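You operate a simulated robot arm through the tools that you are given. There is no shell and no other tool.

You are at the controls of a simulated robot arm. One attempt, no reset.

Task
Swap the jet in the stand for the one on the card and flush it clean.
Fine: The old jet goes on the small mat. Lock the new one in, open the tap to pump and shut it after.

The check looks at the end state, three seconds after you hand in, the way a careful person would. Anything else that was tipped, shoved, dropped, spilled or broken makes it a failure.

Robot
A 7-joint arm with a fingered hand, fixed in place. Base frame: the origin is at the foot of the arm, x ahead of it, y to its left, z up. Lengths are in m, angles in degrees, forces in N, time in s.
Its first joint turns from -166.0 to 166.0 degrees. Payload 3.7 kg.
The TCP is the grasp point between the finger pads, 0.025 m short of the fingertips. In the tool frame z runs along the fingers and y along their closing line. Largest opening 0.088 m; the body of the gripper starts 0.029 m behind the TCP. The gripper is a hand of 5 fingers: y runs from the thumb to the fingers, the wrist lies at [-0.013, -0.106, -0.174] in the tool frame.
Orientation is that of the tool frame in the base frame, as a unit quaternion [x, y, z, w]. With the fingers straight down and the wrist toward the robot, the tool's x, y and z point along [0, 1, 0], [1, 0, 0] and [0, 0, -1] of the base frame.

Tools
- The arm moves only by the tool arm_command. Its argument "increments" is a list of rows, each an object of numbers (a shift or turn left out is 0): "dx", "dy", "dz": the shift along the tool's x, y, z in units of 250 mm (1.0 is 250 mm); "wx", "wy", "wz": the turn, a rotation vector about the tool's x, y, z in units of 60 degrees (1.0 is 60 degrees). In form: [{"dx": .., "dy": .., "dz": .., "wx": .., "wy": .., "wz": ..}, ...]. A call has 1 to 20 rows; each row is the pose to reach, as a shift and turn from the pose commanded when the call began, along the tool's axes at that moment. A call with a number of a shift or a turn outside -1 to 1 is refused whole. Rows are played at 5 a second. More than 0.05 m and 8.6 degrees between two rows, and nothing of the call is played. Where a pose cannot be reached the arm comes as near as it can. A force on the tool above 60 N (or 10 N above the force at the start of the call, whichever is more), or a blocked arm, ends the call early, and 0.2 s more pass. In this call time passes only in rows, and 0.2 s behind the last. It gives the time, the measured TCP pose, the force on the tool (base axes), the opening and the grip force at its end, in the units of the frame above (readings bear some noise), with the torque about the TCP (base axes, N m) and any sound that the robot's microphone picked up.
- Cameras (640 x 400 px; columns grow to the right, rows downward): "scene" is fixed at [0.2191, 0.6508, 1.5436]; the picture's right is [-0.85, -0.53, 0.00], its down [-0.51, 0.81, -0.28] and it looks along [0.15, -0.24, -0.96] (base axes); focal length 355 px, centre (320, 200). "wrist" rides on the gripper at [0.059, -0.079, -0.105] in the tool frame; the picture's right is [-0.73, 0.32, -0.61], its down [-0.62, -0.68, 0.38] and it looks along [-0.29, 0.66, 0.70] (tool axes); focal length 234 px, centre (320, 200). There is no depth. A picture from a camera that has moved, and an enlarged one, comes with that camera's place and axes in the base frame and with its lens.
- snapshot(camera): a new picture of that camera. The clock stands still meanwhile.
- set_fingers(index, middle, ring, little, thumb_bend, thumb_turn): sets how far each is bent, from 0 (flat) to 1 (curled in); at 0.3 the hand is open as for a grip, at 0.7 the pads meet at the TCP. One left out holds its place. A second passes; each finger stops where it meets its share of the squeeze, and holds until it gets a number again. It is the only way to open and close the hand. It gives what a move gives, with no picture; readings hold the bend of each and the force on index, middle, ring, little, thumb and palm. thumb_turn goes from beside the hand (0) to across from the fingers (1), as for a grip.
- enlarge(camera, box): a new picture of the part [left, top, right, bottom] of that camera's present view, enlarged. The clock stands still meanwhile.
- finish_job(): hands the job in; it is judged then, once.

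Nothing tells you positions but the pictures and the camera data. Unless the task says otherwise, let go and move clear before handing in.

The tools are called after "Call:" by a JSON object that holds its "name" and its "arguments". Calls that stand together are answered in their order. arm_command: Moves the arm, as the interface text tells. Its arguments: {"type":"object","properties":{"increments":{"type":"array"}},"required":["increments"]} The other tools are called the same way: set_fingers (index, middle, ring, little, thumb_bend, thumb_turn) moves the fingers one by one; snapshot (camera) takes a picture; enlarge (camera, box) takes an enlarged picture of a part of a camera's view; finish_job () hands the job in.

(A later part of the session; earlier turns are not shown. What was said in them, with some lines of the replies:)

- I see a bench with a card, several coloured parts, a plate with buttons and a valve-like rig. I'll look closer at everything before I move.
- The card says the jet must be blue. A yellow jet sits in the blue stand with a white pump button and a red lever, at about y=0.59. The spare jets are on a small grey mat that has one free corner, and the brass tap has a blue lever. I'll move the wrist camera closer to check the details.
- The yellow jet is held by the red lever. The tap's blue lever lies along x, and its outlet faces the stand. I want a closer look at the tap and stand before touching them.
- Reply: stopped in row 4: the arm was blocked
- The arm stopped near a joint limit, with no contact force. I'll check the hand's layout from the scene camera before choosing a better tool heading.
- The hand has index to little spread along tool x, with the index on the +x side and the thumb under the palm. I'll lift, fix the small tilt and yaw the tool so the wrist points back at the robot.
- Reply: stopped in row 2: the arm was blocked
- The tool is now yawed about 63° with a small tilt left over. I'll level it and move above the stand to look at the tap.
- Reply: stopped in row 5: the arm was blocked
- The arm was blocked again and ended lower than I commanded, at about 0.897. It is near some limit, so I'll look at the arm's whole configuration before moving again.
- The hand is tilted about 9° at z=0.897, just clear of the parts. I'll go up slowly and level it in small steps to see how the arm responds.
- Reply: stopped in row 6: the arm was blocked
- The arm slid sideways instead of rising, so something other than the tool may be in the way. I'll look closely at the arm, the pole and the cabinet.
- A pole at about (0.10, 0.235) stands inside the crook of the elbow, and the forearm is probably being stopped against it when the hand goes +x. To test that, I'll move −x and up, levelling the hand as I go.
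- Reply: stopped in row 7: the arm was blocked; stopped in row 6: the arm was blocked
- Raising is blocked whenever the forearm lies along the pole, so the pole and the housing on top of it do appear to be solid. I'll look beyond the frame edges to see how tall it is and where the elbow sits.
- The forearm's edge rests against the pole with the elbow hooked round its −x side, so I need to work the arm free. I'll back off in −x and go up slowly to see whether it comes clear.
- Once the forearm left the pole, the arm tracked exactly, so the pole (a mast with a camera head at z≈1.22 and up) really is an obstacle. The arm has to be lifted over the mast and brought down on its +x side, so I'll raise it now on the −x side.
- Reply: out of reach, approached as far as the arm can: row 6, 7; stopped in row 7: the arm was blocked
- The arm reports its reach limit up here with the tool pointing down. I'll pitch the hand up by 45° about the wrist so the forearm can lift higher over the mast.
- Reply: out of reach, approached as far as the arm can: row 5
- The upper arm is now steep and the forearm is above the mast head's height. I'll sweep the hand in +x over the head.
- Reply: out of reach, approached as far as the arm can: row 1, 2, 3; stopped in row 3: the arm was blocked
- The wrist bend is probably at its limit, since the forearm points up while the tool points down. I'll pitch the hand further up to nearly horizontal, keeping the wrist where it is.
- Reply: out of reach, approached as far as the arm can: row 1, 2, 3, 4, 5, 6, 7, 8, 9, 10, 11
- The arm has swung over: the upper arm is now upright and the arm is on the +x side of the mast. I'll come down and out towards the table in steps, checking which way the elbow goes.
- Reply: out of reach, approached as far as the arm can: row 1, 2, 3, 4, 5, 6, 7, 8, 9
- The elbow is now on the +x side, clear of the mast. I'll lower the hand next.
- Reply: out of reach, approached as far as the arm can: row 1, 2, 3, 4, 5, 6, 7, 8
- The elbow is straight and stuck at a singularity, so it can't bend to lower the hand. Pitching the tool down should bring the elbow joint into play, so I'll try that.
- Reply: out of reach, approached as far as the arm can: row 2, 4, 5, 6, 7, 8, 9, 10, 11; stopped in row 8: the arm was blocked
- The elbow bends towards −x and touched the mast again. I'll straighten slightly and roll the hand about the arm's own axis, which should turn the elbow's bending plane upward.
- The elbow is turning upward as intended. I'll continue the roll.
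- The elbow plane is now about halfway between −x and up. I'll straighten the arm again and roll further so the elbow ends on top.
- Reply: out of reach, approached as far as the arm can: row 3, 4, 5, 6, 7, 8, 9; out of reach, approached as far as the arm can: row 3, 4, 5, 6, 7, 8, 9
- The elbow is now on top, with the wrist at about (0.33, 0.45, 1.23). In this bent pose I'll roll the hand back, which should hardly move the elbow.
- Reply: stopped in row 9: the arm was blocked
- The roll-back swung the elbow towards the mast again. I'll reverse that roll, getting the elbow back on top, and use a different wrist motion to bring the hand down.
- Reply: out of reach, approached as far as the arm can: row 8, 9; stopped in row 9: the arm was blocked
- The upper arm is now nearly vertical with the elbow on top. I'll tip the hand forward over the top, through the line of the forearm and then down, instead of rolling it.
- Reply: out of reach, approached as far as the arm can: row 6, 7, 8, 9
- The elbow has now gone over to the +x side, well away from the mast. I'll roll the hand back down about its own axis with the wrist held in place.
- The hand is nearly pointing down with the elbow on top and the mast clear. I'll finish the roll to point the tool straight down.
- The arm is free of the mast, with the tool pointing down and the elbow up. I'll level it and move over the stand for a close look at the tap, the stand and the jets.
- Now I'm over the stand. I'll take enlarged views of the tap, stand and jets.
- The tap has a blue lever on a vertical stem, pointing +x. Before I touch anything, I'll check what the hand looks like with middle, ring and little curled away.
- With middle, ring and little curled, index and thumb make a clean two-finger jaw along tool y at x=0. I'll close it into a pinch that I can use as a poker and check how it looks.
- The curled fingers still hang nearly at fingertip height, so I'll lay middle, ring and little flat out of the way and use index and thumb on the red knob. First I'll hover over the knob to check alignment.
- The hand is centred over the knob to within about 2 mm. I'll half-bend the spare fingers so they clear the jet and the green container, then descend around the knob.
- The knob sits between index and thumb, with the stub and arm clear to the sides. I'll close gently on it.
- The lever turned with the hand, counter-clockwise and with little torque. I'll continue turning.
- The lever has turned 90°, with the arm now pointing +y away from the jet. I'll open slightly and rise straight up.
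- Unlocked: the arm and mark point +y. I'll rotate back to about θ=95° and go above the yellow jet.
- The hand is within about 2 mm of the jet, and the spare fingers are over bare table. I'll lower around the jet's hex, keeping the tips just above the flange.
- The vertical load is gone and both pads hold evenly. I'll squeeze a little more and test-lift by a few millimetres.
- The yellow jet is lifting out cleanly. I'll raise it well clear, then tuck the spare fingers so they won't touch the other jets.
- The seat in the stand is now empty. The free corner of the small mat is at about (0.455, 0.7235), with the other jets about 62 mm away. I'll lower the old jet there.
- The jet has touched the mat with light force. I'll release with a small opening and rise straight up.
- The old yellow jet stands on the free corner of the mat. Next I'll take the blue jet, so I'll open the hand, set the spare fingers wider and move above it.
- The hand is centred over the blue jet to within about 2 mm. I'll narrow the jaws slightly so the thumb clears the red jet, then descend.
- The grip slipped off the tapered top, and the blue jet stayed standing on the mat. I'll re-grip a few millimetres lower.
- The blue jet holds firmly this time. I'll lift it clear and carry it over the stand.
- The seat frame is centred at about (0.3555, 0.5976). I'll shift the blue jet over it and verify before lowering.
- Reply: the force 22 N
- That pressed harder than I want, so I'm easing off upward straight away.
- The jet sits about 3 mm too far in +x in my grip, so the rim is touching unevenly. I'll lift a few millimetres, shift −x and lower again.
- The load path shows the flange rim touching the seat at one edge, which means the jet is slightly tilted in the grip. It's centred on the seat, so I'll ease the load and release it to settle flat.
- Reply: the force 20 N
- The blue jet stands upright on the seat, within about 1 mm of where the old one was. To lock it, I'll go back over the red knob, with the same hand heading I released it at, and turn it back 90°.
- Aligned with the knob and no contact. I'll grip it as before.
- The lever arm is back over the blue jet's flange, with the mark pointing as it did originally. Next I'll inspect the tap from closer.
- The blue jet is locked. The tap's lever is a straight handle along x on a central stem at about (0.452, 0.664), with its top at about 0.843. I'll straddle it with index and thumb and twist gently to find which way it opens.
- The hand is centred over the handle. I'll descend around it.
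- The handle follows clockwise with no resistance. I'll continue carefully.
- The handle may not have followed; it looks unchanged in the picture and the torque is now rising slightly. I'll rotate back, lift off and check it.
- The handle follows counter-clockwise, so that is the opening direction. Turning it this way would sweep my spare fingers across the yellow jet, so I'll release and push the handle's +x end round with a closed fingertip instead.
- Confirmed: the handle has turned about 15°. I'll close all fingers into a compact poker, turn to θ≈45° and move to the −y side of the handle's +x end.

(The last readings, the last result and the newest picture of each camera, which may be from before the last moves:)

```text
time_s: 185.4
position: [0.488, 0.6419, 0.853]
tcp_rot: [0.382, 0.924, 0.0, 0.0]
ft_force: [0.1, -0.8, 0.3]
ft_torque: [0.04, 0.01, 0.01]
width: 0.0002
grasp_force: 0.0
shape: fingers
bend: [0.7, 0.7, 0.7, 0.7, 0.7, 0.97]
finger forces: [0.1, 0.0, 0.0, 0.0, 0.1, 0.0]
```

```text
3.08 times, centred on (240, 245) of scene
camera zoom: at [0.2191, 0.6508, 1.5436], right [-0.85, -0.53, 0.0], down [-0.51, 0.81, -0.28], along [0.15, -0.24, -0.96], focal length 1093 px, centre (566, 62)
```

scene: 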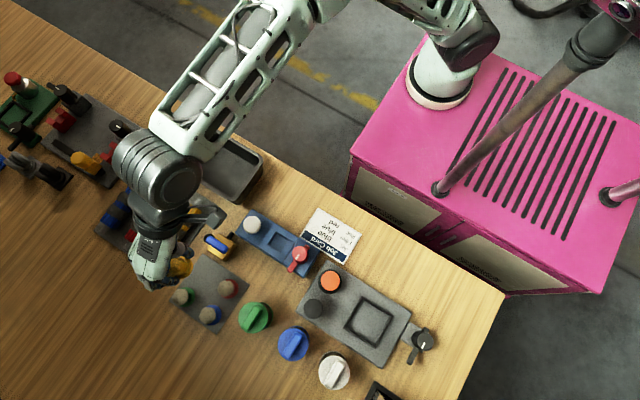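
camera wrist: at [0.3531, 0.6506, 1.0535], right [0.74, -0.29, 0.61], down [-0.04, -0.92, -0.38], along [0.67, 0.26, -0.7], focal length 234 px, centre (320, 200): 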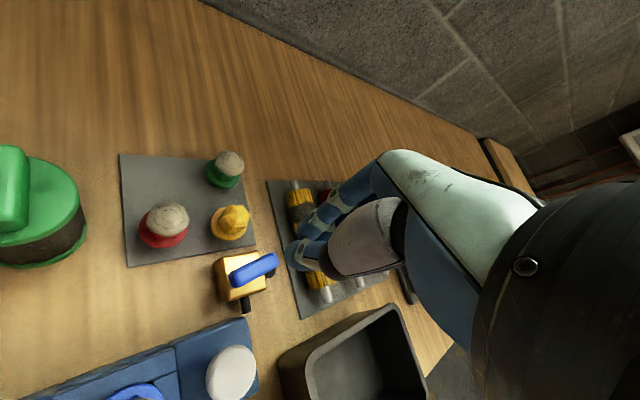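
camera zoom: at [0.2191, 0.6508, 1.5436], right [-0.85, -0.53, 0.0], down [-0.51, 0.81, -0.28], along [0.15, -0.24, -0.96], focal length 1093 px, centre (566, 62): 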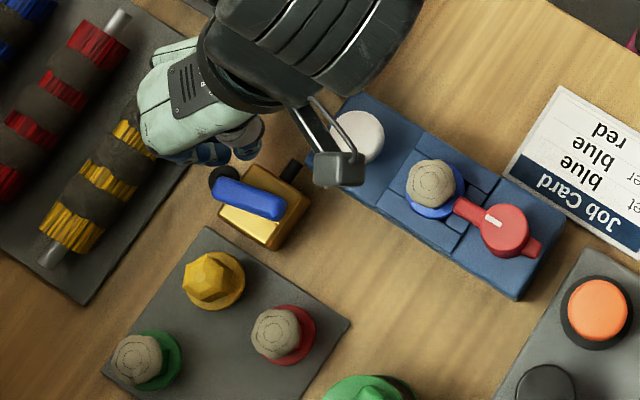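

The fingertip is just on the −y side of the handle's end. I'll push gently in an arc.

Call:
{"name": "arm_command", "arguments": {"increments": [{"dx": 0.033, "dy": 0.007}, {"dx": 0.065, "dy": 0.014}, {"dx": 0.08, "dy": 0.022}, {"dx": 0.095, "dy": 0.03}, {"dx": 0.107, "dy": 0.038}]}}

Call:
{"name": "enlarge", "arguments": {"camera": "wrist", "box": [200, 150, 380, 310]}}

```text
time_s: 186.6
position: [0.4734, 0.6702, 0.8536]
tcp_rot: [0.383, 0.924, 0.001, 0.001]
ft_force: [5.2, -5.1, 0.3]
ft_torque: [-0.08, -0.06, 0.1]
width: 0.0002
grasp_force: 2.9
shape: fingers
bend: [0.7, 0.7, 0.7, 0.7, 0.69, 1.0]
finger forces: [0.1, 0.0, 0.1, 0.0, 6.3, 0.0]
```

```text
2.50 times, centred on (290, 230) of wrist
camera zoom: at [0.377, 0.6561, 0.9583], right [0.74, -0.29, 0.61], down [-0.04, -0.92, -0.38], along [0.67, 0.26, -0.7], focal length 585 px, centre (395, 125)
```

zoom: 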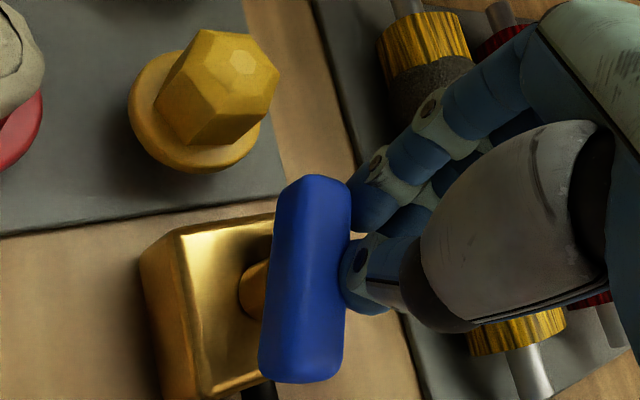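

Call:
{"name": "enlarge", "arguments": {"camera": "scene", "box": [160, 180, 320, 310]}}

Call:
{"name": "enlarge", "arguments": {"camera": "scene", "box": [195, 225, 250, 265]}}

```text
3.08 times, centred on (240, 245) of scene
camera zoom: at [0.2191, 0.6508, 1.5436], right [-0.85, -0.53, 0.0], down [-0.51, 0.81, -0.28], along [0.15, -0.24, -0.96], focal length 1093 px, centre (566, 62)
```

zoom: 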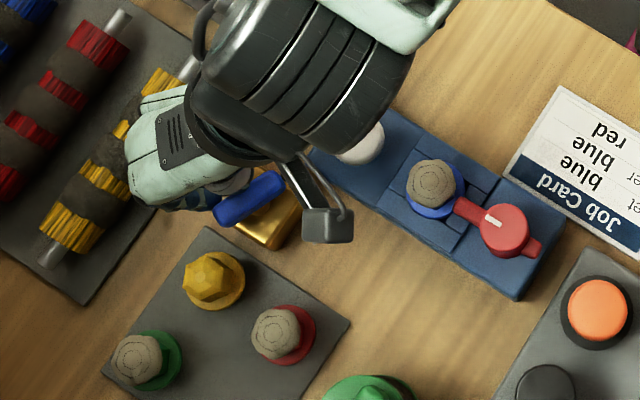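

```text
10.00 times, centred on (222, 245) of scene
camera zoom: at [0.2191, 0.6508, 1.5436], right [-0.85, -0.53, 0.0], down [-0.51, 0.81, -0.28], along [0.15, -0.24, -0.96], focal length 3553 px, centre (1295, -250)
```

zoom: 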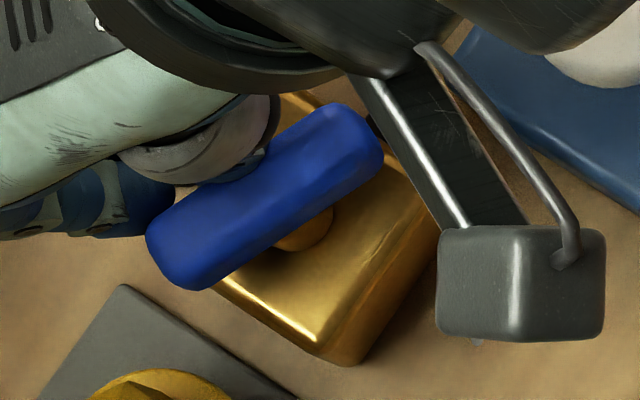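

The handle is now at about 64° and the tap body hasn't moved. I'll continue the arc towards 90°.

Call:
{"name": "arm_command", "arguments": {"increments": [{"dx": 0.014, "dy": 0.007}, {"dx": 0.028, "dy": 0.014}, {"dx": 0.042, "dy": 0.016}]}}

Call:
{"name": "enlarge", "arguments": {"camera": "scene", "box": [195, 225, 250, 265]}}

```text
time_s: 187.4
position: [0.4713, 0.6797, 0.8546]
tcp_rot: [0.382, 0.924, 0.001, 0.0]
ft_force: [11.1, -3.5, 4.8]
ft_torque: [-0.07, -0.07, 0.11]
width: 0.0
grasp_force: 6.1
shape: fingers
bend: [0.7, 0.7, 0.7, 0.7, 0.72, 1.0]
finger forces: [0.0, 0.1, 0.0, 0.1, 12.2, 0.0]
```

```text
10.00 times, centred on (222, 245) of scene
camera zoom: at [0.2191, 0.6508, 1.5436], right [-0.85, -0.53, 0.0], down [-0.51, 0.81, -0.28], along [0.15, -0.24, -0.96], focal length 3553 px, centre (1295, -250)
```

zoom: 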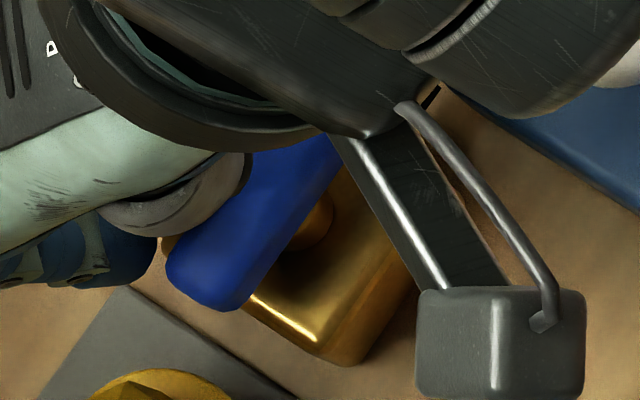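

Call:
{"name": "arm_command", "arguments": {"increments": [{"dx": 0.006, "dy": -0.003}, {"dx": 0.012, "dy": -0.007}]}}

Call:
{"name": "enlarge", "arguments": {"camera": "wrist", "box": [200, 150, 380, 310]}}

```text
time_s: 188.0
position: [0.4674, 0.6817, 0.8545]
tcp_rot: [0.383, 0.924, 0.001, 0.0]
ft_force: [15.2, -4.6, 3.5]
ft_torque: [-0.09, -0.16, 0.08]
width: 0.0
grasp_force: 8.3
shape: fingers
bend: [0.7, 0.69, 0.7, 0.7, 0.72, 1.0]
finger forces: [0.1, 0.0, 0.0, 0.0, 16.9, 0.0]
```

```text
2.50 times, centred on (290, 230) of wrist
camera zoom: at [0.3708, 0.6673, 0.9592], right [0.74, -0.29, 0.61], down [-0.04, -0.92, -0.38], along [0.67, 0.26, -0.7], focal length 585 px, centre (395, 125)
```

zoom: 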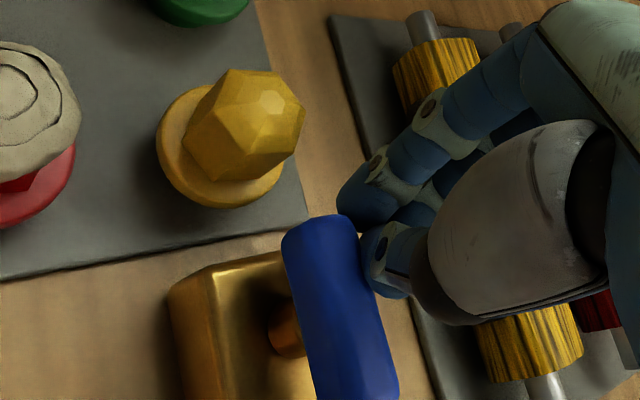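

The handle is now lined up with y and against its stop. I'll back off and rise.

Call:
{"name": "arm_command", "arguments": {"increments": [{"dx": -0.02, "dy": 0.02}, {"dx": -0.057, "dy": 0.057}, {"dx": -0.057, "dy": 0.057, "dz": -0.08}, {"dx": -0.057, "dy": 0.057, "dz": -0.16}, {"dx": -0.057, "dy": 0.057, "dz": -0.24}, {"dx": -0.057, "dy": 0.057, "dz": -0.32}, {"dx": -0.057, "dy": 0.057, "dz": -0.4}, {"dx": -0.057, "dy": 0.057, "dz": -0.4}]}}

Call:
{"name": "snapshot", "arguments": {"camera": "wrist"}}

Call:
{"name": "enlarge", "arguments": {"camera": "scene", "box": [160, 180, 320, 310]}}

Call:
{"name": "enlarge", "arguments": {"camera": "wrist", "box": [180, 200, 300, 290]}}

```text
time_s: 189.8
position: [0.4839, 0.6797, 0.9526]
tcp_rot: [0.382, 0.924, 0.001, 0.0]
ft_force: [0.4, 0.0, 0.9]
ft_torque: [0.01, 0.02, 0.02]
width: 0.0
grasp_force: 0.1
shape: fingers
bend: [0.7, 0.7, 0.7, 0.7, 0.7, 0.98]
finger forces: [0.0, 0.0, 0.0, 0.0, 0.1, 0.1]
```

```text
taken
camera wrist: at [0.3872, 0.6657, 1.058], right [0.74, -0.28, 0.61], down [-0.04, -0.92, -0.38], along [0.67, 0.26, -0.7], focal length 234 px, centre (320, 200)
```

wrist: 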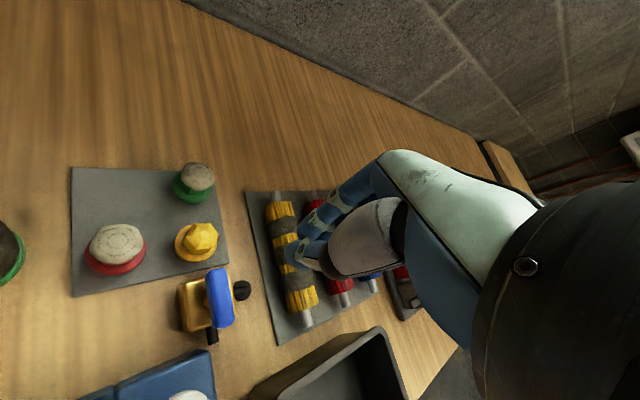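

```text
3.08 times, centred on (240, 245) of scene
camera zoom: at [0.2191, 0.6508, 1.5436], right [-0.85, -0.53, 0.0], down [-0.51, 0.81, -0.28], along [0.15, -0.24, -0.96], focal length 1093 px, centre (566, 62)
```

zoom: 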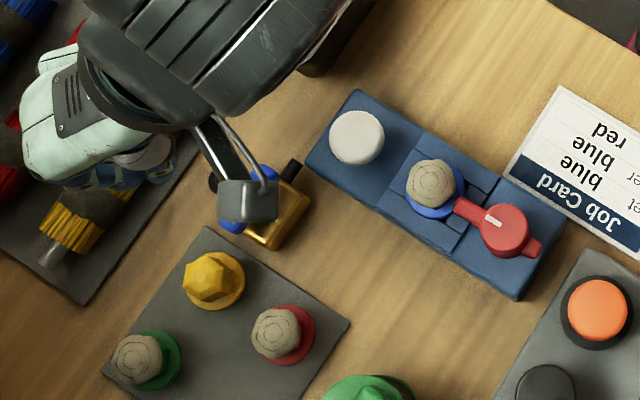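

```text
4.44 times, centred on (240, 245) of wrist
camera zoom: at [0.3872, 0.6657, 1.058], right [0.74, -0.28, 0.61], down [-0.04, -0.92, -0.38], along [0.67, 0.26, -0.7], focal length 1041 px, centre (676, 0)
```

zoom: 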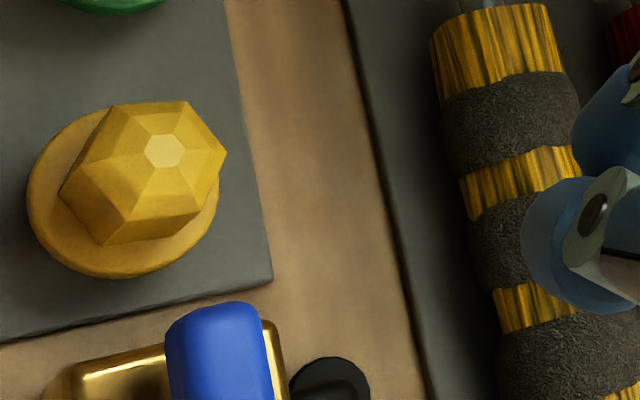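

The tap is open, with its handle in line with the outlet to the stand. Next I'll move the closed fingertips over the white pump button.

Call:
{"name": "arm_command", "arguments": {"increments": [{"dx": -0.008, "dy": -0.08}, {"dx": -0.016, "dy": -0.16}, {"dx": -0.024, "dy": -0.24}, {"dx": -0.032, "dy": -0.32}, {"dx": -0.04, "dy": -0.4}, {"dx": -0.042, "dy": -0.427}, {"dx": -0.042, "dy": -0.427}]}}

Call:
{"name": "snapshot", "arguments": {"camera": "wrist"}}

Call:
{"name": "enlarge", "arguments": {"camera": "wrist", "box": [180, 200, 330, 310]}}

Call:
{"name": "enlarge", "arguments": {"camera": "scene", "box": [160, 180, 320, 310]}}

```text
time_s: 191.4
position: [0.4184, 0.5974, 0.9543]
tcp_rot: [0.381, 0.924, 0.0, -0.001]
ft_force: [0.4, -0.2, 0.5]
ft_torque: [0.0, -0.03, -0.02]
width: 0.0
grasp_force: 0.1
shape: fingers
bend: [0.7, 0.7, 0.7, 0.7, 0.7, 0.98]
finger forces: [0.1, 0.1, 0.0, 0.0, 0.0, 0.0]
```

```text
taken
camera wrist: at [0.3202, 0.5829, 1.0597], right [0.74, -0.28, 0.61], down [-0.04, -0.92, -0.38], along [0.67, 0.26, -0.7], focal length 234 px, centre (320, 200)
```

wrist: 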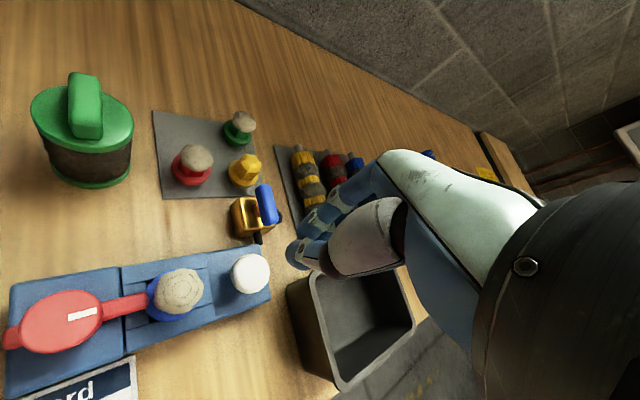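

```text
3.64 times, centred on (255, 255) of wrist
camera zoom: at [0.3202, 0.5829, 1.0597], right [0.74, -0.28, 0.61], down [-0.04, -0.92, -0.38], along [0.67, 0.26, -0.7], focal length 852 px, centre (556, 0)
```

zoom: 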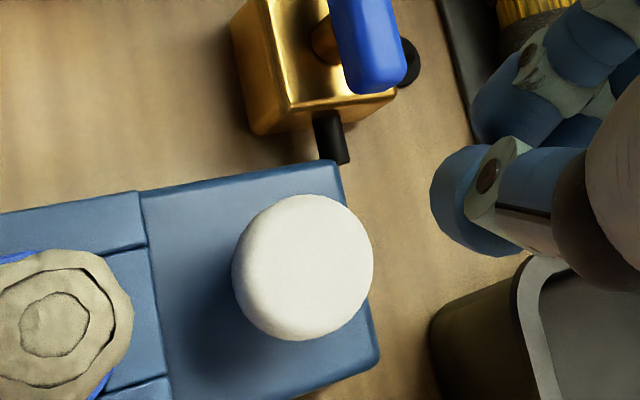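

```text
3.08 times, centred on (240, 245) of scene
camera zoom: at [0.2191, 0.6508, 1.5436], right [-0.85, -0.53, 0.0], down [-0.51, 0.81, -0.28], along [0.15, -0.24, -0.96], focal length 1093 px, centre (566, 62)
```

zoom: 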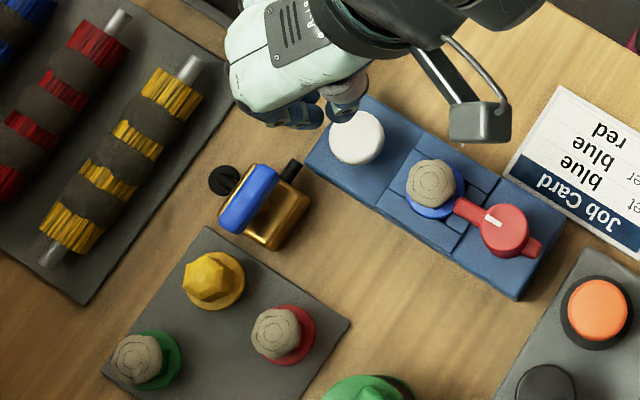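

Call:
{"name": "arm_command", "arguments": {"increments": [{"dy": -0.01, "dz": 0.07}, {"dy": -0.01, "dz": 0.14}, {"dy": -0.01, "dz": 0.21}, {"dy": -0.01, "dz": 0.27}, {"dy": -0.01, "dz": 0.31}, {"dy": -0.01, "dz": 0.32}]}}

Call:
{"name": "arm_command", "arguments": {"increments": [{"dz": 0.006}, {"dz": 0.012}, {"dz": 0.018}]}}

Call:
{"name": "enlarge", "arguments": {"camera": "wrist", "box": [200, 170, 360, 300]}}

```text
time_s: 192.8
position: [0.4165, 0.5935, 0.8716]
tcp_rot: [0.383, 0.924, 0.001, 0.0]
ft_force: [0.3, -0.7, -0.3]
ft_torque: [-0.01, 0.04, 0.0]
width: 0.0
grasp_force: 0.0
shape: fingers
bend: [0.7, 0.7, 0.7, 0.7, 0.7, 0.98]
finger forces: [0.1, 0.1, 0.1, 0.1, 0.0, 0.0]
```

```text
time_s: 193.6
position: [0.4165, 0.5954, 0.869]
tcp_rot: [0.382, 0.924, 0.001, 0.0]
ft_force: [0.5, -0.6, 1.8]
ft_torque: [-0.03, 0.02, 0.08]
width: 0.0001
grasp_force: 1.1
shape: fingers
bend: [0.7, 0.7, 0.7, 0.7, 0.7, 0.98]
finger forces: [0.1, 0.1, 0.1, 0.0, 2.0, 0.0]
```

```text
3.08 times, centred on (280, 235) of wrist
camera zoom: at [0.3187, 0.581, 0.9742], right [0.74, -0.29, 0.61], down [-0.04, -0.92, -0.38], along [0.67, 0.26, -0.7], focal length 720 px, centre (443, 92)
```

zoom: 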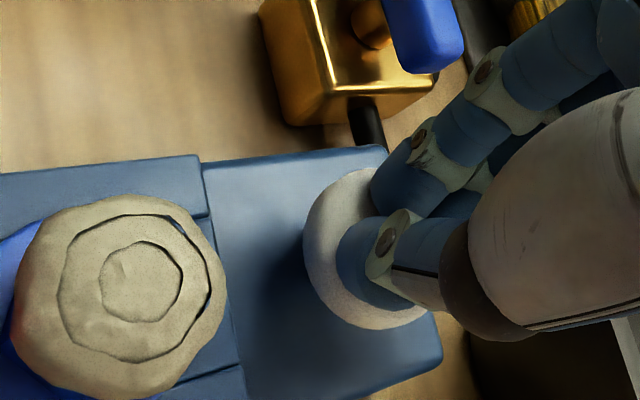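

Contact with the pump button. I'll press down in small steps.

Call:
{"name": "arm_command", "arguments": {"increments": [{"dz": 0.008}, {"dz": 0.016}]}}

Call:
{"name": "arm_command", "arguments": {"increments": [{"dz": 0.008}, {"dz": 0.016}]}}

Call:
{"name": "enlarge", "arguments": {"camera": "wrist", "box": [180, 170, 360, 310]}}

```text
time_s: 194.2
position: [0.4157, 0.5945, 0.8657]
tcp_rot: [0.382, 0.924, 0.001, 0.0]
ft_force: [0.0, -0.3, 4.3]
ft_torque: [-0.02, -0.01, 0.01]
width: 0.0
grasp_force: 2.3
shape: fingers
bend: [0.7, 0.7, 0.7, 0.7, 0.7, 0.98]
finger forces: [0.4, 0.1, 0.0, 0.0, 3.0, 0.1]
```

```text
time_s: 194.8
position: [0.4161, 0.5964, 0.8613]
tcp_rot: [0.382, 0.924, 0.001, -0.001]
ft_force: [-0.3, -1.0, 4.8]
ft_torque: [-0.02, 0.07, -0.01]
width: 0.0001
grasp_force: 2.7
shape: fingers
bend: [0.7, 0.7, 0.7, 0.7, 0.7, 0.98]
finger forces: [0.2, 0.0, 0.0, 0.0, 4.9, 0.1]
```

```text
2.86 times, centred on (270, 240) of wrist
camera zoom: at [0.3185, 0.5808, 0.9665], right [0.74, -0.29, 0.61], down [-0.04, -0.92, -0.38], along [0.67, 0.26, -0.7], focal length 669 px, centre (463, 86)
```

zoom: 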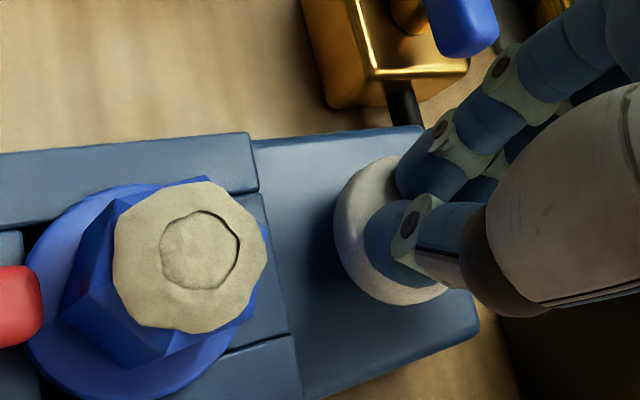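

The grime on the jet shrank with the first press, so the flush works. I'll release and press again.

Call:
{"name": "arm_command", "arguments": {"increments": [{"dz": -0.016}, {"dz": -0.032}, {"dz": -0.048}, {"dz": -0.048}]}}

Call:
{"name": "arm_command", "arguments": {"increments": [{"dz": 0.012}, {"dz": 0.024}, {"dz": 0.036}, {"dz": 0.048}, {"dz": 0.054}]}}

Call:
{"name": "enlarge", "arguments": {"camera": "wrist", "box": [180, 170, 360, 310]}}

```text
time_s: 195.8
position: [0.416, 0.5963, 0.8735]
tcp_rot: [0.381, 0.925, 0.0, 0.0]
ft_force: [1.0, -0.5, -0.8]
ft_torque: [-0.02, -0.01, 0.0]
width: 0.0
grasp_force: 0.0
shape: fingers
bend: [0.7, 0.7, 0.7, 0.7, 0.7, 0.98]
finger forces: [0.0, 0.0, 0.1, 0.0, 0.0, 0.0]
```

```text
time_s: 197.0
position: [0.4154, 0.5945, 0.8607]
tcp_rot: [0.382, 0.924, 0.001, -0.001]
ft_force: [0.1, 1.1, 5.7]
ft_torque: [-0.01, 0.1, -0.03]
width: 0.0001
grasp_force: 2.3
shape: fingers
bend: [0.7, 0.7, 0.7, 0.7, 0.7, 0.97]
finger forces: [1.2, 0.4, 0.0, 0.1, 4.0, 0.0]
```

```text
2.86 times, centred on (270, 240) of wrist
camera zoom: at [0.3188, 0.581, 0.9655], right [0.74, -0.29, 0.61], down [-0.04, -0.92, -0.39], along [0.67, 0.26, -0.7], focal length 669 px, centre (463, 86)
```

zoom: 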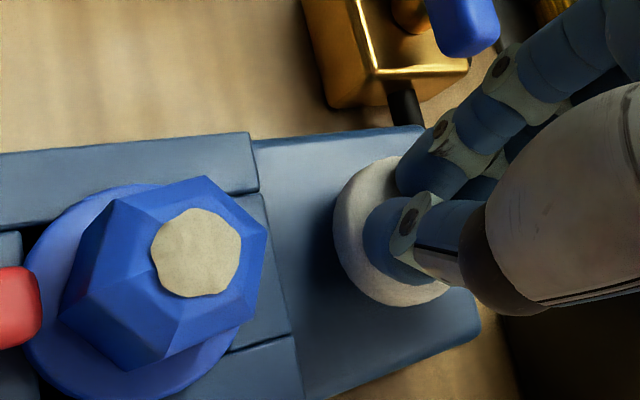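

Only a small spot is left. I'll give it another full press.

Call:
{"name": "arm_command", "arguments": {"increments": [{"dz": -0.016}, {"dz": -0.034}, {"dz": -0.052}, {"dz": -0.052}]}}

Call:
{"name": "arm_command", "arguments": {"increments": [{"dz": 0.012}, {"dz": 0.024}, {"dz": 0.036}, {"dz": 0.048}, {"dz": 0.056}]}}

Call:
{"name": "enlarge", "arguments": {"camera": "wrist", "box": [180, 170, 360, 310]}}

```text
time_s: 198.0
position: [0.4162, 0.5954, 0.872]
tcp_rot: [0.382, 0.924, 0.0, 0.0]
ft_force: [-0.6, 0.2, -0.5]
ft_torque: [-0.02, -0.02, 0.0]
width: 0.0002
grasp_force: 0.0
shape: fingers
bend: [0.7, 0.7, 0.7, 0.7, 0.7, 0.97]
finger forces: [0.0, 0.1, 0.0, 0.1, 0.1, 0.1]
```

```text
time_s: 199.2
position: [0.4158, 0.5952, 0.86]
tcp_rot: [0.382, 0.924, 0.0, -0.001]
ft_force: [-0.9, -0.1, 9.5]
ft_torque: [-0.03, 0.09, 0.0]
width: 0.0
grasp_force: 4.2
shape: fingers
bend: [0.7, 0.7, 0.7, 0.7, 0.7, 0.98]
finger forces: [1.1, 0.5, 0.1, 0.0, 7.7, 0.1]
```

```text
2.86 times, centred on (270, 240) of wrist
camera zoom: at [0.3187, 0.5814, 0.9644], right [0.74, -0.29, 0.61], down [-0.04, -0.92, -0.39], along [0.67, 0.26, -0.69], focal length 669 px, centre (463, 86)
```

zoom: 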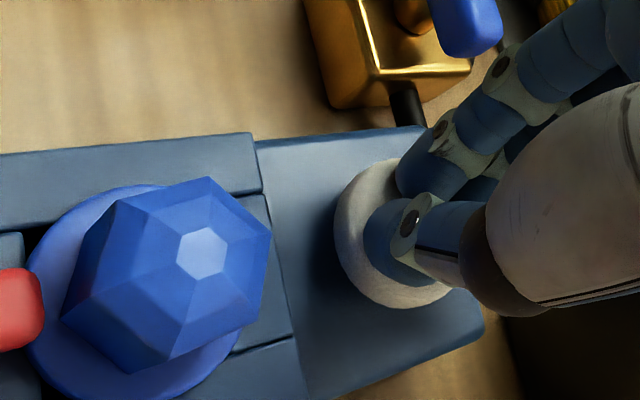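

The blue jet is clean. Next I'll shut the tap: rise, go to the +x side of the handle's −y end and push it back clockwise.

Call:
{"name": "arm_command", "arguments": {"increments": [{"dz": -0.03}, {"dz": -0.07}, {"dz": -0.12}, {"dz": -0.19}, {"dz": -0.27}, {"dz": -0.34}, {"dz": -0.38}, {"dz": -0.38}]}}

Call:
{"name": "arm_command", "arguments": {"increments": [{"dx": -0.012, "dy": 0.07}, {"dx": -0.024, "dy": 0.14}, {"dx": -0.036, "dy": 0.21}, {"dx": -0.048, "dy": 0.28}, {"dx": -0.06, "dy": 0.34}, {"dx": -0.06, "dy": 0.34}]}}

Call:
{"name": "snapshot", "arguments": {"camera": "wrist"}}

Call:
{"name": "enlarge", "arguments": {"camera": "scene", "box": [160, 180, 320, 310]}}

```text
time_s: 201.0
position: [0.4167, 0.596, 0.9543]
tcp_rot: [0.381, 0.924, 0.002, 0.001]
ft_force: [0.3, 0.5, -0.1]
ft_torque: [0.0, -0.02, -0.02]
width: 0.0002
grasp_force: 0.0
shape: fingers
bend: [0.7, 0.7, 0.7, 0.7, 0.7, 0.97]
finger forces: [0.0, 0.0, 0.0, 0.0, 0.0, 0.0]
```

```text
time_s: 202.4
position: [0.4866, 0.6454, 0.955]
tcp_rot: [0.382, 0.924, 0.0, 0.0]
ft_force: [0.1, -0.3, 0.2]
ft_torque: [0.03, 0.02, 0.01]
width: 0.0001
grasp_force: 0.1
shape: fingers
bend: [0.7, 0.7, 0.7, 0.7, 0.7, 0.97]
finger forces: [0.0, 0.0, 0.0, 0.0, 0.0, 0.0]
```

```text
taken
camera wrist: at [0.3892, 0.6312, 1.0587], right [0.74, -0.28, 0.61], down [-0.04, -0.92, -0.38], along [0.67, 0.26, -0.7], focal length 234 px, centre (320, 200)
```

wrist: 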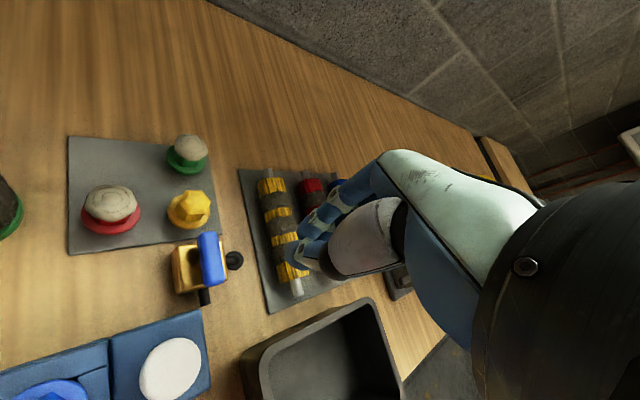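

```text
3.08 times, centred on (240, 245) of scene
camera zoom: at [0.2191, 0.6508, 1.5436], right [-0.85, -0.53, 0.0], down [-0.51, 0.81, -0.28], along [0.15, -0.24, -0.96], focal length 1093 px, centre (566, 62)
```

zoom: 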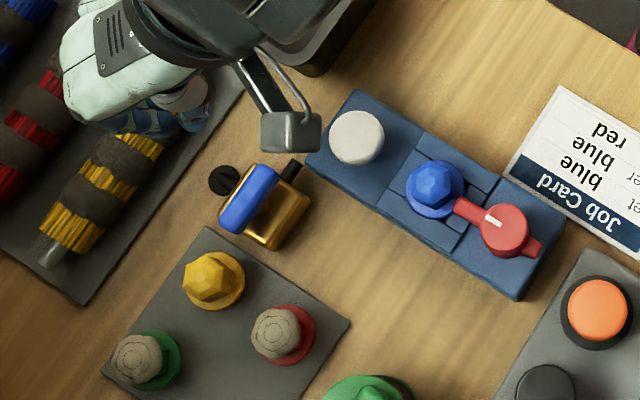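

Call:
{"name": "arm_command", "arguments": {"increments": [{"dz": 0.07}, {"dz": 0.14}, {"dz": 0.21}, {"dz": 0.28}, {"dz": 0.34}, {"dz": 0.38}, {"dz": 0.403}, {"dz": 0.403}]}}

Call:
{"name": "enlarge", "arguments": {"camera": "wrist", "box": [200, 150, 380, 310]}}

Call:
{"name": "enlarge", "arguments": {"camera": "scene", "box": [160, 180, 280, 270]}}

```text
time_s: 204.2
position: [0.4865, 0.645, 0.8532]
tcp_rot: [0.381, 0.924, 0.001, 0.0]
ft_force: [-0.6, -0.5, 0.2]
ft_torque: [0.03, -0.01, 0.01]
width: 0.0
grasp_force: 0.1
shape: fingers
bend: [0.7, 0.7, 0.7, 0.7, 0.7, 0.97]
finger forces: [0.1, 0.1, 0.0, 0.1, 0.1, 0.1]
```

```text
2.50 times, centred on (290, 230) of wrist
camera zoom: at [0.3889, 0.6311, 0.9578], right [0.74, -0.28, 0.61], down [-0.04, -0.92, -0.38], along [0.67, 0.26, -0.7], focal length 585 px, centre (395, 125)
```

zoom: 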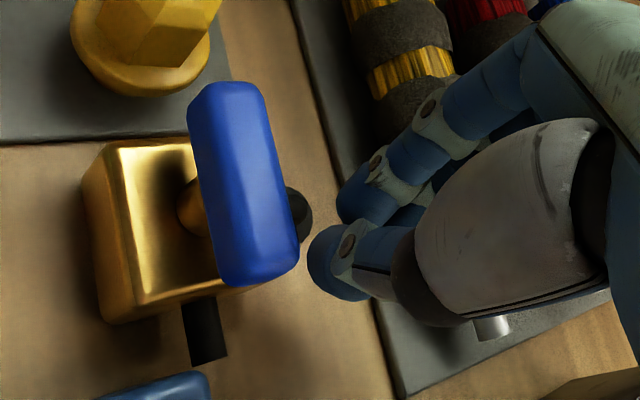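

```text
4.44 times, centred on (220, 225) of scene
camera zoom: at [0.2191, 0.6508, 1.5436], right [-0.85, -0.53, 0.0], down [-0.51, 0.81, -0.28], along [0.15, -0.24, -0.96], focal length 1579 px, centre (764, 89)
```

zoom: 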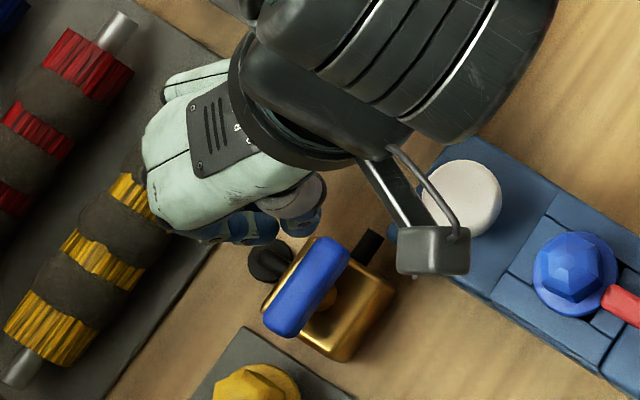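

Call:
{"name": "arm_command", "arguments": {"increments": [{"dx": 0.019, "dy": -0.022}, {"dx": 0.038, "dy": -0.044}, {"dx": 0.05, "dy": -0.078}, {"dx": 0.064, "dy": -0.106}, {"dx": 0.087, "dy": -0.12}]}}

Call:
{"name": "enlarge", "arguments": {"camera": "wrist", "box": [200, 150, 380, 310]}}

Call:
{"name": "enlarge", "arguments": {"camera": "scene", "box": [160, 180, 280, 270]}}

```text
time_s: 205.4
position: [0.4515, 0.6384, 0.8547]
tcp_rot: [0.383, 0.924, 0.0, 0.0]
ft_force: [2.1, -1.8, 0.9]
ft_torque: [0.02, -0.01, -0.02]
width: 0.0001
grasp_force: 1.0
shape: fingers
bend: [0.7, 0.7, 0.7, 0.7, 0.7, 0.98]
finger forces: [3.2, 0.1, 0.0, 0.1, 0.0, 0.1]
```

```text
2.50 times, centred on (290, 230) of wrist
camera zoom: at [0.3536, 0.6247, 0.9588], right [0.74, -0.29, 0.61], down [-0.04, -0.92, -0.38], along [0.67, 0.26, -0.7], focal length 585 px, centre (395, 125)
```

zoom: 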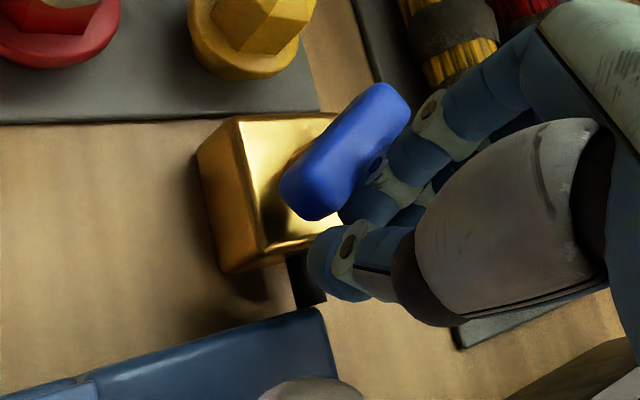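

```text
4.44 times, centred on (220, 225) of scene
camera zoom: at [0.2191, 0.6508, 1.5436], right [-0.85, -0.53, 0.0], down [-0.51, 0.81, -0.28], along [0.15, -0.24, -0.96], focal length 1579 px, centre (764, 89)
```

zoom: 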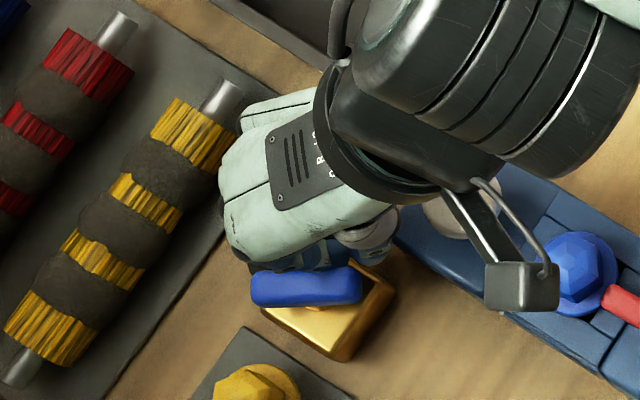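

Call:
{"name": "arm_command", "arguments": {"increments": [{"dx": 0.017, "dy": -0.002}, {"dx": 0.034, "dy": -0.005}, {"dx": 0.046, "dy": -0.014}, {"dx": 0.057, "dy": -0.022}]}}

Call:
{"name": "enlarge", "arguments": {"camera": "wrist", "box": [200, 150, 380, 310]}}

Call:
{"name": "enlarge", "arguments": {"camera": "scene", "box": [160, 180, 280, 270]}}

```text
time_s: 206.4
position: [0.4379, 0.6448, 0.8535]
tcp_rot: [0.382, 0.924, 0.0, 0.0]
ft_force: [6.6, -13.8, 8.4]
ft_torque: [-0.11, -0.08, -0.11]
width: 0.0
grasp_force: 9.0
shape: fingers
bend: [0.71, 0.7, 0.7, 0.7, 0.68, 0.98]
finger forces: [15.3, 2.1, 0.0, 0.0, 0.0, 0.0]
```

```text
2.50 times, centred on (290, 230) of wrist
camera zoom: at [0.3404, 0.6312, 0.9591], right [0.74, -0.29, 0.61], down [-0.04, -0.92, -0.38], along [0.67, 0.26, -0.7], focal length 585 px, centre (395, 125)
```

zoom: 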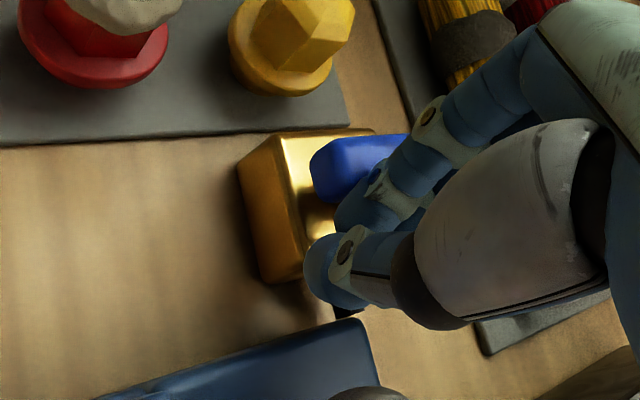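

```text
4.44 times, centred on (220, 225) of scene
camera zoom: at [0.2191, 0.6508, 1.5436], right [-0.85, -0.53, 0.0], down [-0.51, 0.81, -0.28], along [0.15, -0.24, -0.96], focal length 1579 px, centre (764, 89)
```

zoom: 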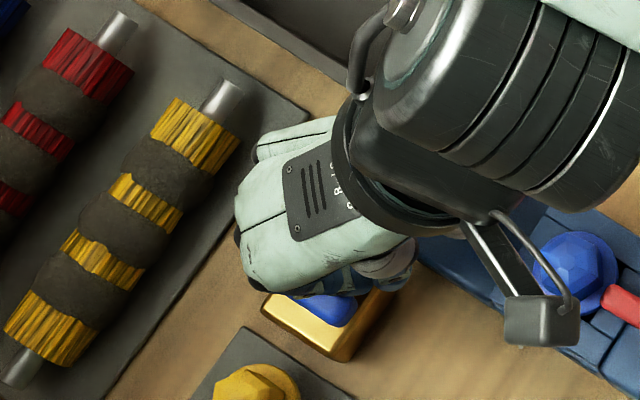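

I felt a firm stop, so I'll back off, rise and check the handle.

Call:
{"name": "arm_command", "arguments": {"increments": [{"dx": -0.02, "dy": 0.0}, {"dx": -0.05, "dy": 0.0}, {"dx": -0.05, "dy": 0.0, "dz": -0.08}, {"dx": -0.05, "dy": 0.0, "dz": -0.16}, {"dx": -0.05, "dy": 0.0, "dz": -0.24}, {"dx": -0.05, "dy": 0.0, "dz": -0.32}, {"dx": -0.05, "dy": 0.0, "dz": -0.4}, {"dx": -0.05, "dy": 0.0, "dz": -0.4}]}}

Call:
{"name": "arm_command", "arguments": {"increments": [{"dy": -0.07}, {"dy": -0.14}, {"dy": -0.2}, {"dy": -0.2}]}}

Call:
{"name": "snapshot", "arguments": {"camera": "wrist"}}

Call:
{"name": "enlarge", "arguments": {"camera": "scene", "box": [160, 200, 300, 310]}}

Call:
{"name": "enlarge", "arguments": {"camera": "scene", "box": [195, 225, 250, 265]}}

```text
time_s: 208.2
position: [0.4479, 0.6365, 0.9554]
tcp_rot: [0.382, 0.924, 0.002, 0.0]
ft_force: [-1.4, -0.4, -0.6]
ft_torque: [0.0, 0.03, -0.03]
width: 0.0
grasp_force: 0.0
shape: fingers
bend: [0.7, 0.7, 0.7, 0.7, 0.7, 0.98]
finger forces: [0.1, 0.0, 0.0, 0.0, 0.0, 0.1]
```

```text
time_s: 209.2
position: [0.4103, 0.5998, 0.9524]
tcp_rot: [0.381, 0.925, 0.0, 0.0]
ft_force: [0.2, 0.4, 0.8]
ft_torque: [0.0, 0.02, 0.02]
width: 0.0001
grasp_force: 0.0
shape: fingers
bend: [0.7, 0.7, 0.7, 0.7, 0.7, 0.98]
finger forces: [0.0, 0.0, 0.1, 0.1, 0.0, 0.0]
```

```text
taken
camera wrist: at [0.3134, 0.5858, 1.057], right [0.74, -0.28, 0.61], down [-0.04, -0.92, -0.38], along [0.67, 0.26, -0.7], focal length 234 px, centre (320, 200)
```

wrist: 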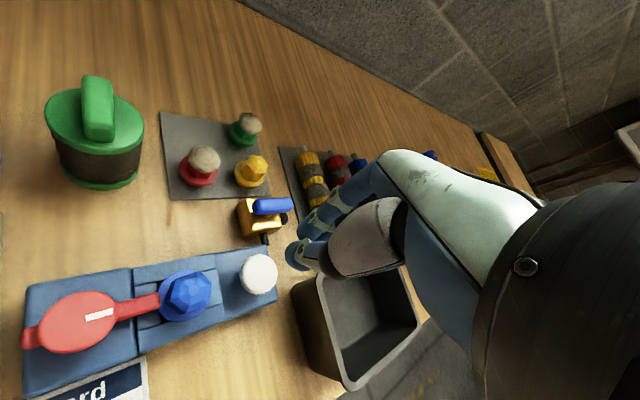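

```text
3.64 times, centred on (230, 255) of scene
camera zoom: at [0.2191, 0.6508, 1.5436], right [-0.85, -0.53, 0.0], down [-0.51, 0.81, -0.28], along [0.15, -0.24, -0.96], focal length 1292 px, centre (647, 0)
```

zoom: 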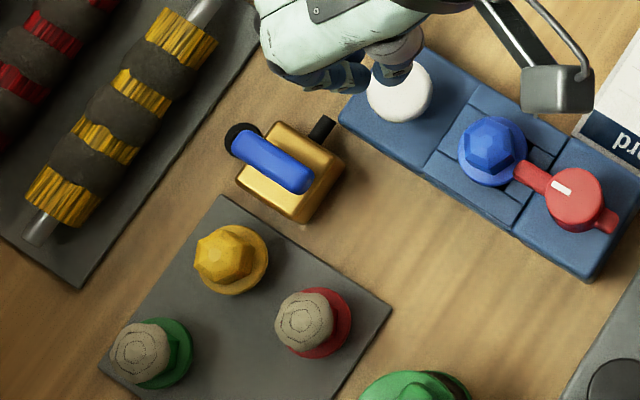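

```text
10.00 times, centred on (222, 245) of scene
camera zoom: at [0.2191, 0.6508, 1.5436], right [-0.85, -0.53, 0.0], down [-0.51, 0.81, -0.28], along [0.15, -0.24, -0.96], focal length 3553 px, centre (1295, -250)
```

zoom: 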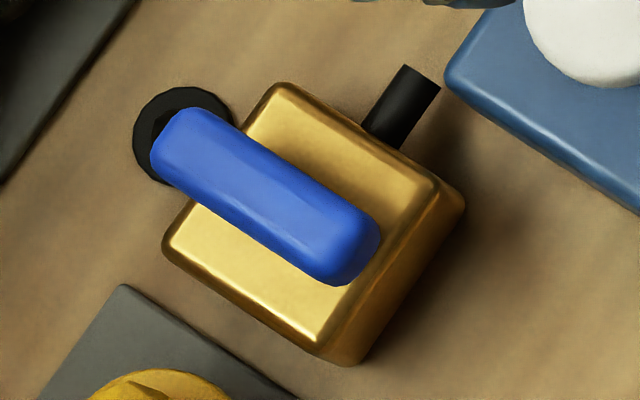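

The tap is shut, with its handle exactly where it was at the start. I'll raise clear and inspect everything once more.

Call:
{"name": "arm_command", "arguments": {"increments": [{"dz": -0.1}, {"dz": -0.2, "dy": -0.05}, {"dz": -0.3, "dy": -0.1}, {"dz": -0.4, "dy": -0.18}, {"dz": -0.5, "dy": -0.26}, {"dz": -0.6, "dy": -0.34}, {"dz": -0.6, "dy": -0.34}]}}

Call:
{"name": "snapshot", "arguments": {"camera": "scene"}}

Call:
{"name": "enlarge", "arguments": {"camera": "scene", "box": [190, 200, 320, 280]}}

Call:
{"name": "enlarge", "arguments": {"camera": "scene", "box": [160, 190, 330, 340]}}

Call:
{"name": "snapshot", "arguments": {"camera": "wrist"}}

```text
time_s: 210.8
position: [0.3521, 0.542, 1.1032]
tcp_rot: [0.382, 0.924, -0.001, 0.0]
ft_force: [-0.5, -0.3, -0.6]
ft_torque: [-0.02, 0.05, 0.01]
width: 0.0001
grasp_force: 0.0
shape: fingers
bend: [0.7, 0.7, 0.7, 0.7, 0.7, 0.98]
finger forces: [0.0, 0.1, 0.0, 0.0, 0.0, 0.0]
```

```text
taken
```

scene: 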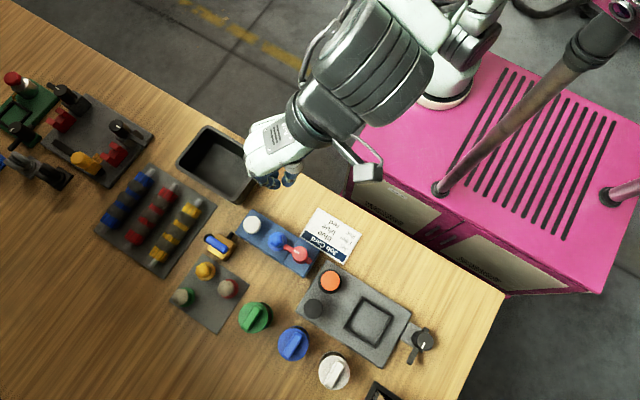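

```text
4.92 times, centred on (255, 240) of scene
camera zoom: at [0.2191, 0.6508, 1.5436], right [-0.85, -0.53, 0.0], down [-0.51, 0.81, -0.28], along [0.15, -0.24, -0.96], focal length 1749 px, centre (640, 3)
```

zoom: 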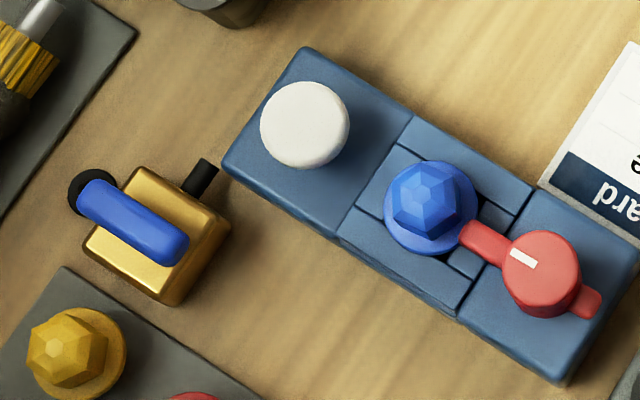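

```text
2.67 times, centred on (245, 265) of scene
camera zoom: at [0.2191, 0.6508, 1.5436], right [-0.85, -0.53, 0.0], down [-0.51, 0.81, -0.28], along [0.15, -0.24, -0.96], focal length 947 px, centre (520, 27)
```

zoom: 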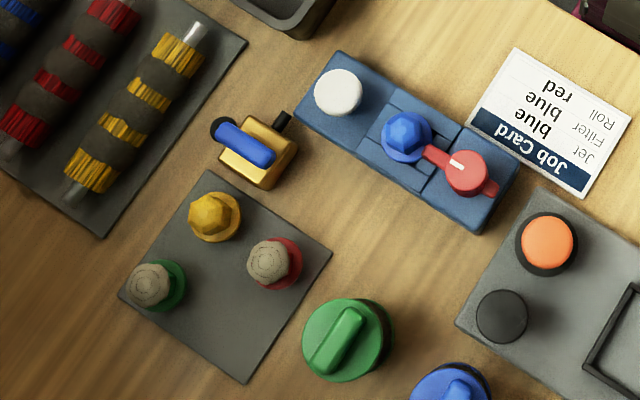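

```text
taken
camera wrist: at [0.2552, 0.5277, 1.2084], right [0.74, -0.28, 0.61], down [-0.04, -0.92, -0.38], along [0.67, 0.26, -0.7], focal length 234 px, centre (320, 200)
```

wrist: 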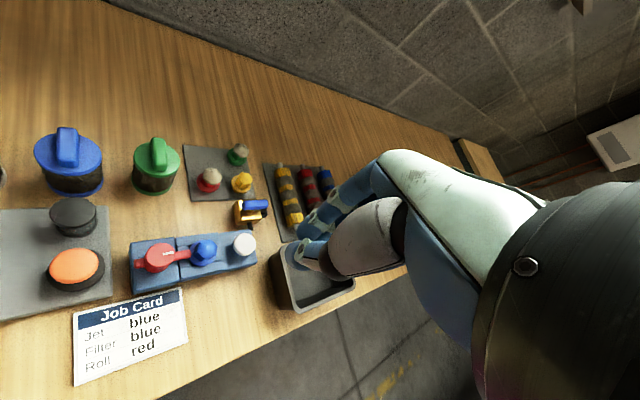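

Call:
{"name": "enlarge", "arguments": {"camera": "scene", "box": [262, 222, 312, 262]}}

Call:
{"name": "enlarge", "arguments": {"camera": "wrist", "box": [130, 220, 260, 300]}}

Call:
{"name": "enlarge", "arguments": {"camera": "wrist", "box": [180, 130, 290, 230]}}

```text
10.00 times, centred on (287, 242) of scene
camera zoom: at [0.2191, 0.6508, 1.5436], right [-0.85, -0.53, 0.0], down [-0.51, 0.81, -0.28], along [0.15, -0.24, -0.96], focal length 3553 px, centre (650, -220)
```

zoom: 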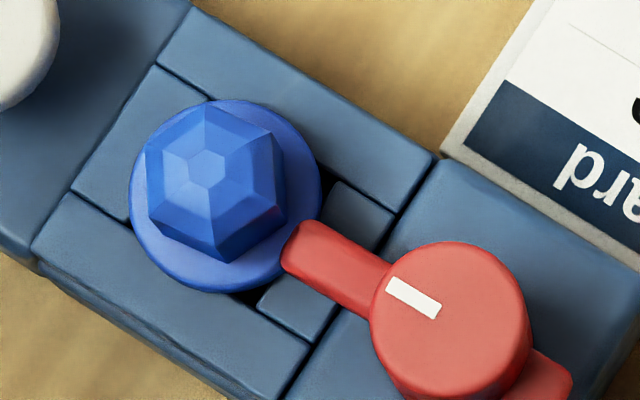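

```text
4.92 times, centred on (195, 260) of wrist
camera zoom: at [0.2552, 0.5277, 1.2084], right [0.74, -0.28, 0.61], down [-0.04, -0.92, -0.38], along [0.67, 0.26, -0.7], focal length 1153 px, centre (935, -95)
```

zoom: 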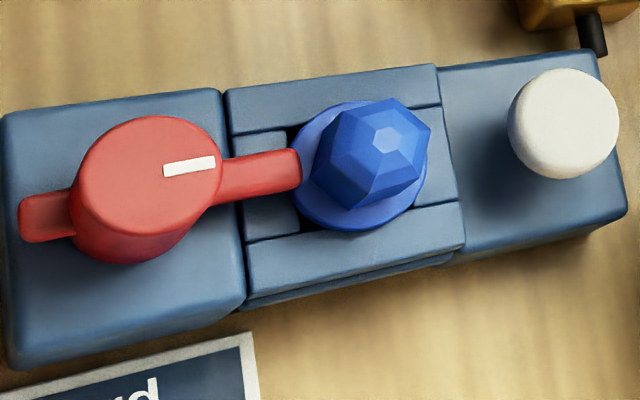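

```text
4.00 times, centred on (235, 180) of wrist
camera zoom: at [0.2552, 0.5277, 1.2084], right [0.74, -0.28, 0.61], down [-0.04, -0.92, -0.38], along [0.67, 0.26, -0.7], focal length 937 px, centre (660, 280)
```

zoom: 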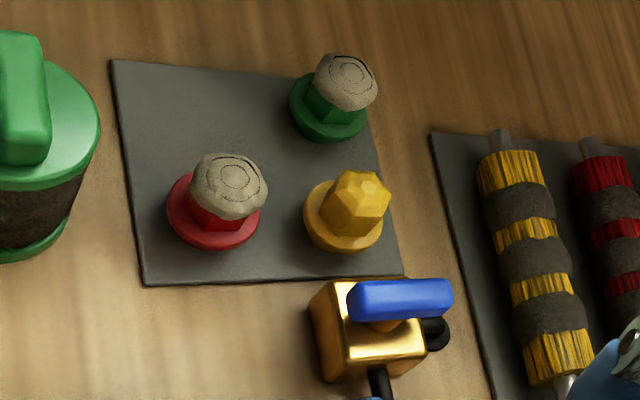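

Final check:
- **Blue jet:** clean, seated and locked in the stand.
- **Old jet:** the yellow one stands on the small mat.
- **Tap:** shut.
- **Surroundings:** nothing else has moved, and the hand is empty and clear.

I'm handing in now.

Call:
{"name": "finish_job", "arguments": {}}

```text
The job is handed in.
```

The job is handed in. The blue jet from the card is now in the stand, locked and flushed clean, and the old yellow jet stands on the free corner of the small mat.

- **Lock:** I turned the red lever 90° to free the old jet and back again over the new one. The blue jet sits about 1 mm from where the yellow one was.
- **Flush:** With the tap open, three full presses of the white pump button removed all the grime.
- **Tap:** It is shut again, with the handle back where it started.
- **Surroundings:** In the last pictures the other jets, the tap, the stand and the card all look unmoved. The hand is empty and clear.

- **Arm against the mast:** Before I touched any parts, the arm leaned against the robot's own mast several times and had to be lifted over it.
- **Hard press on the stand:** While I was seating the blue jet, the hand pressed on the stand with about 20 N for a few seconds. The stand did not shift.
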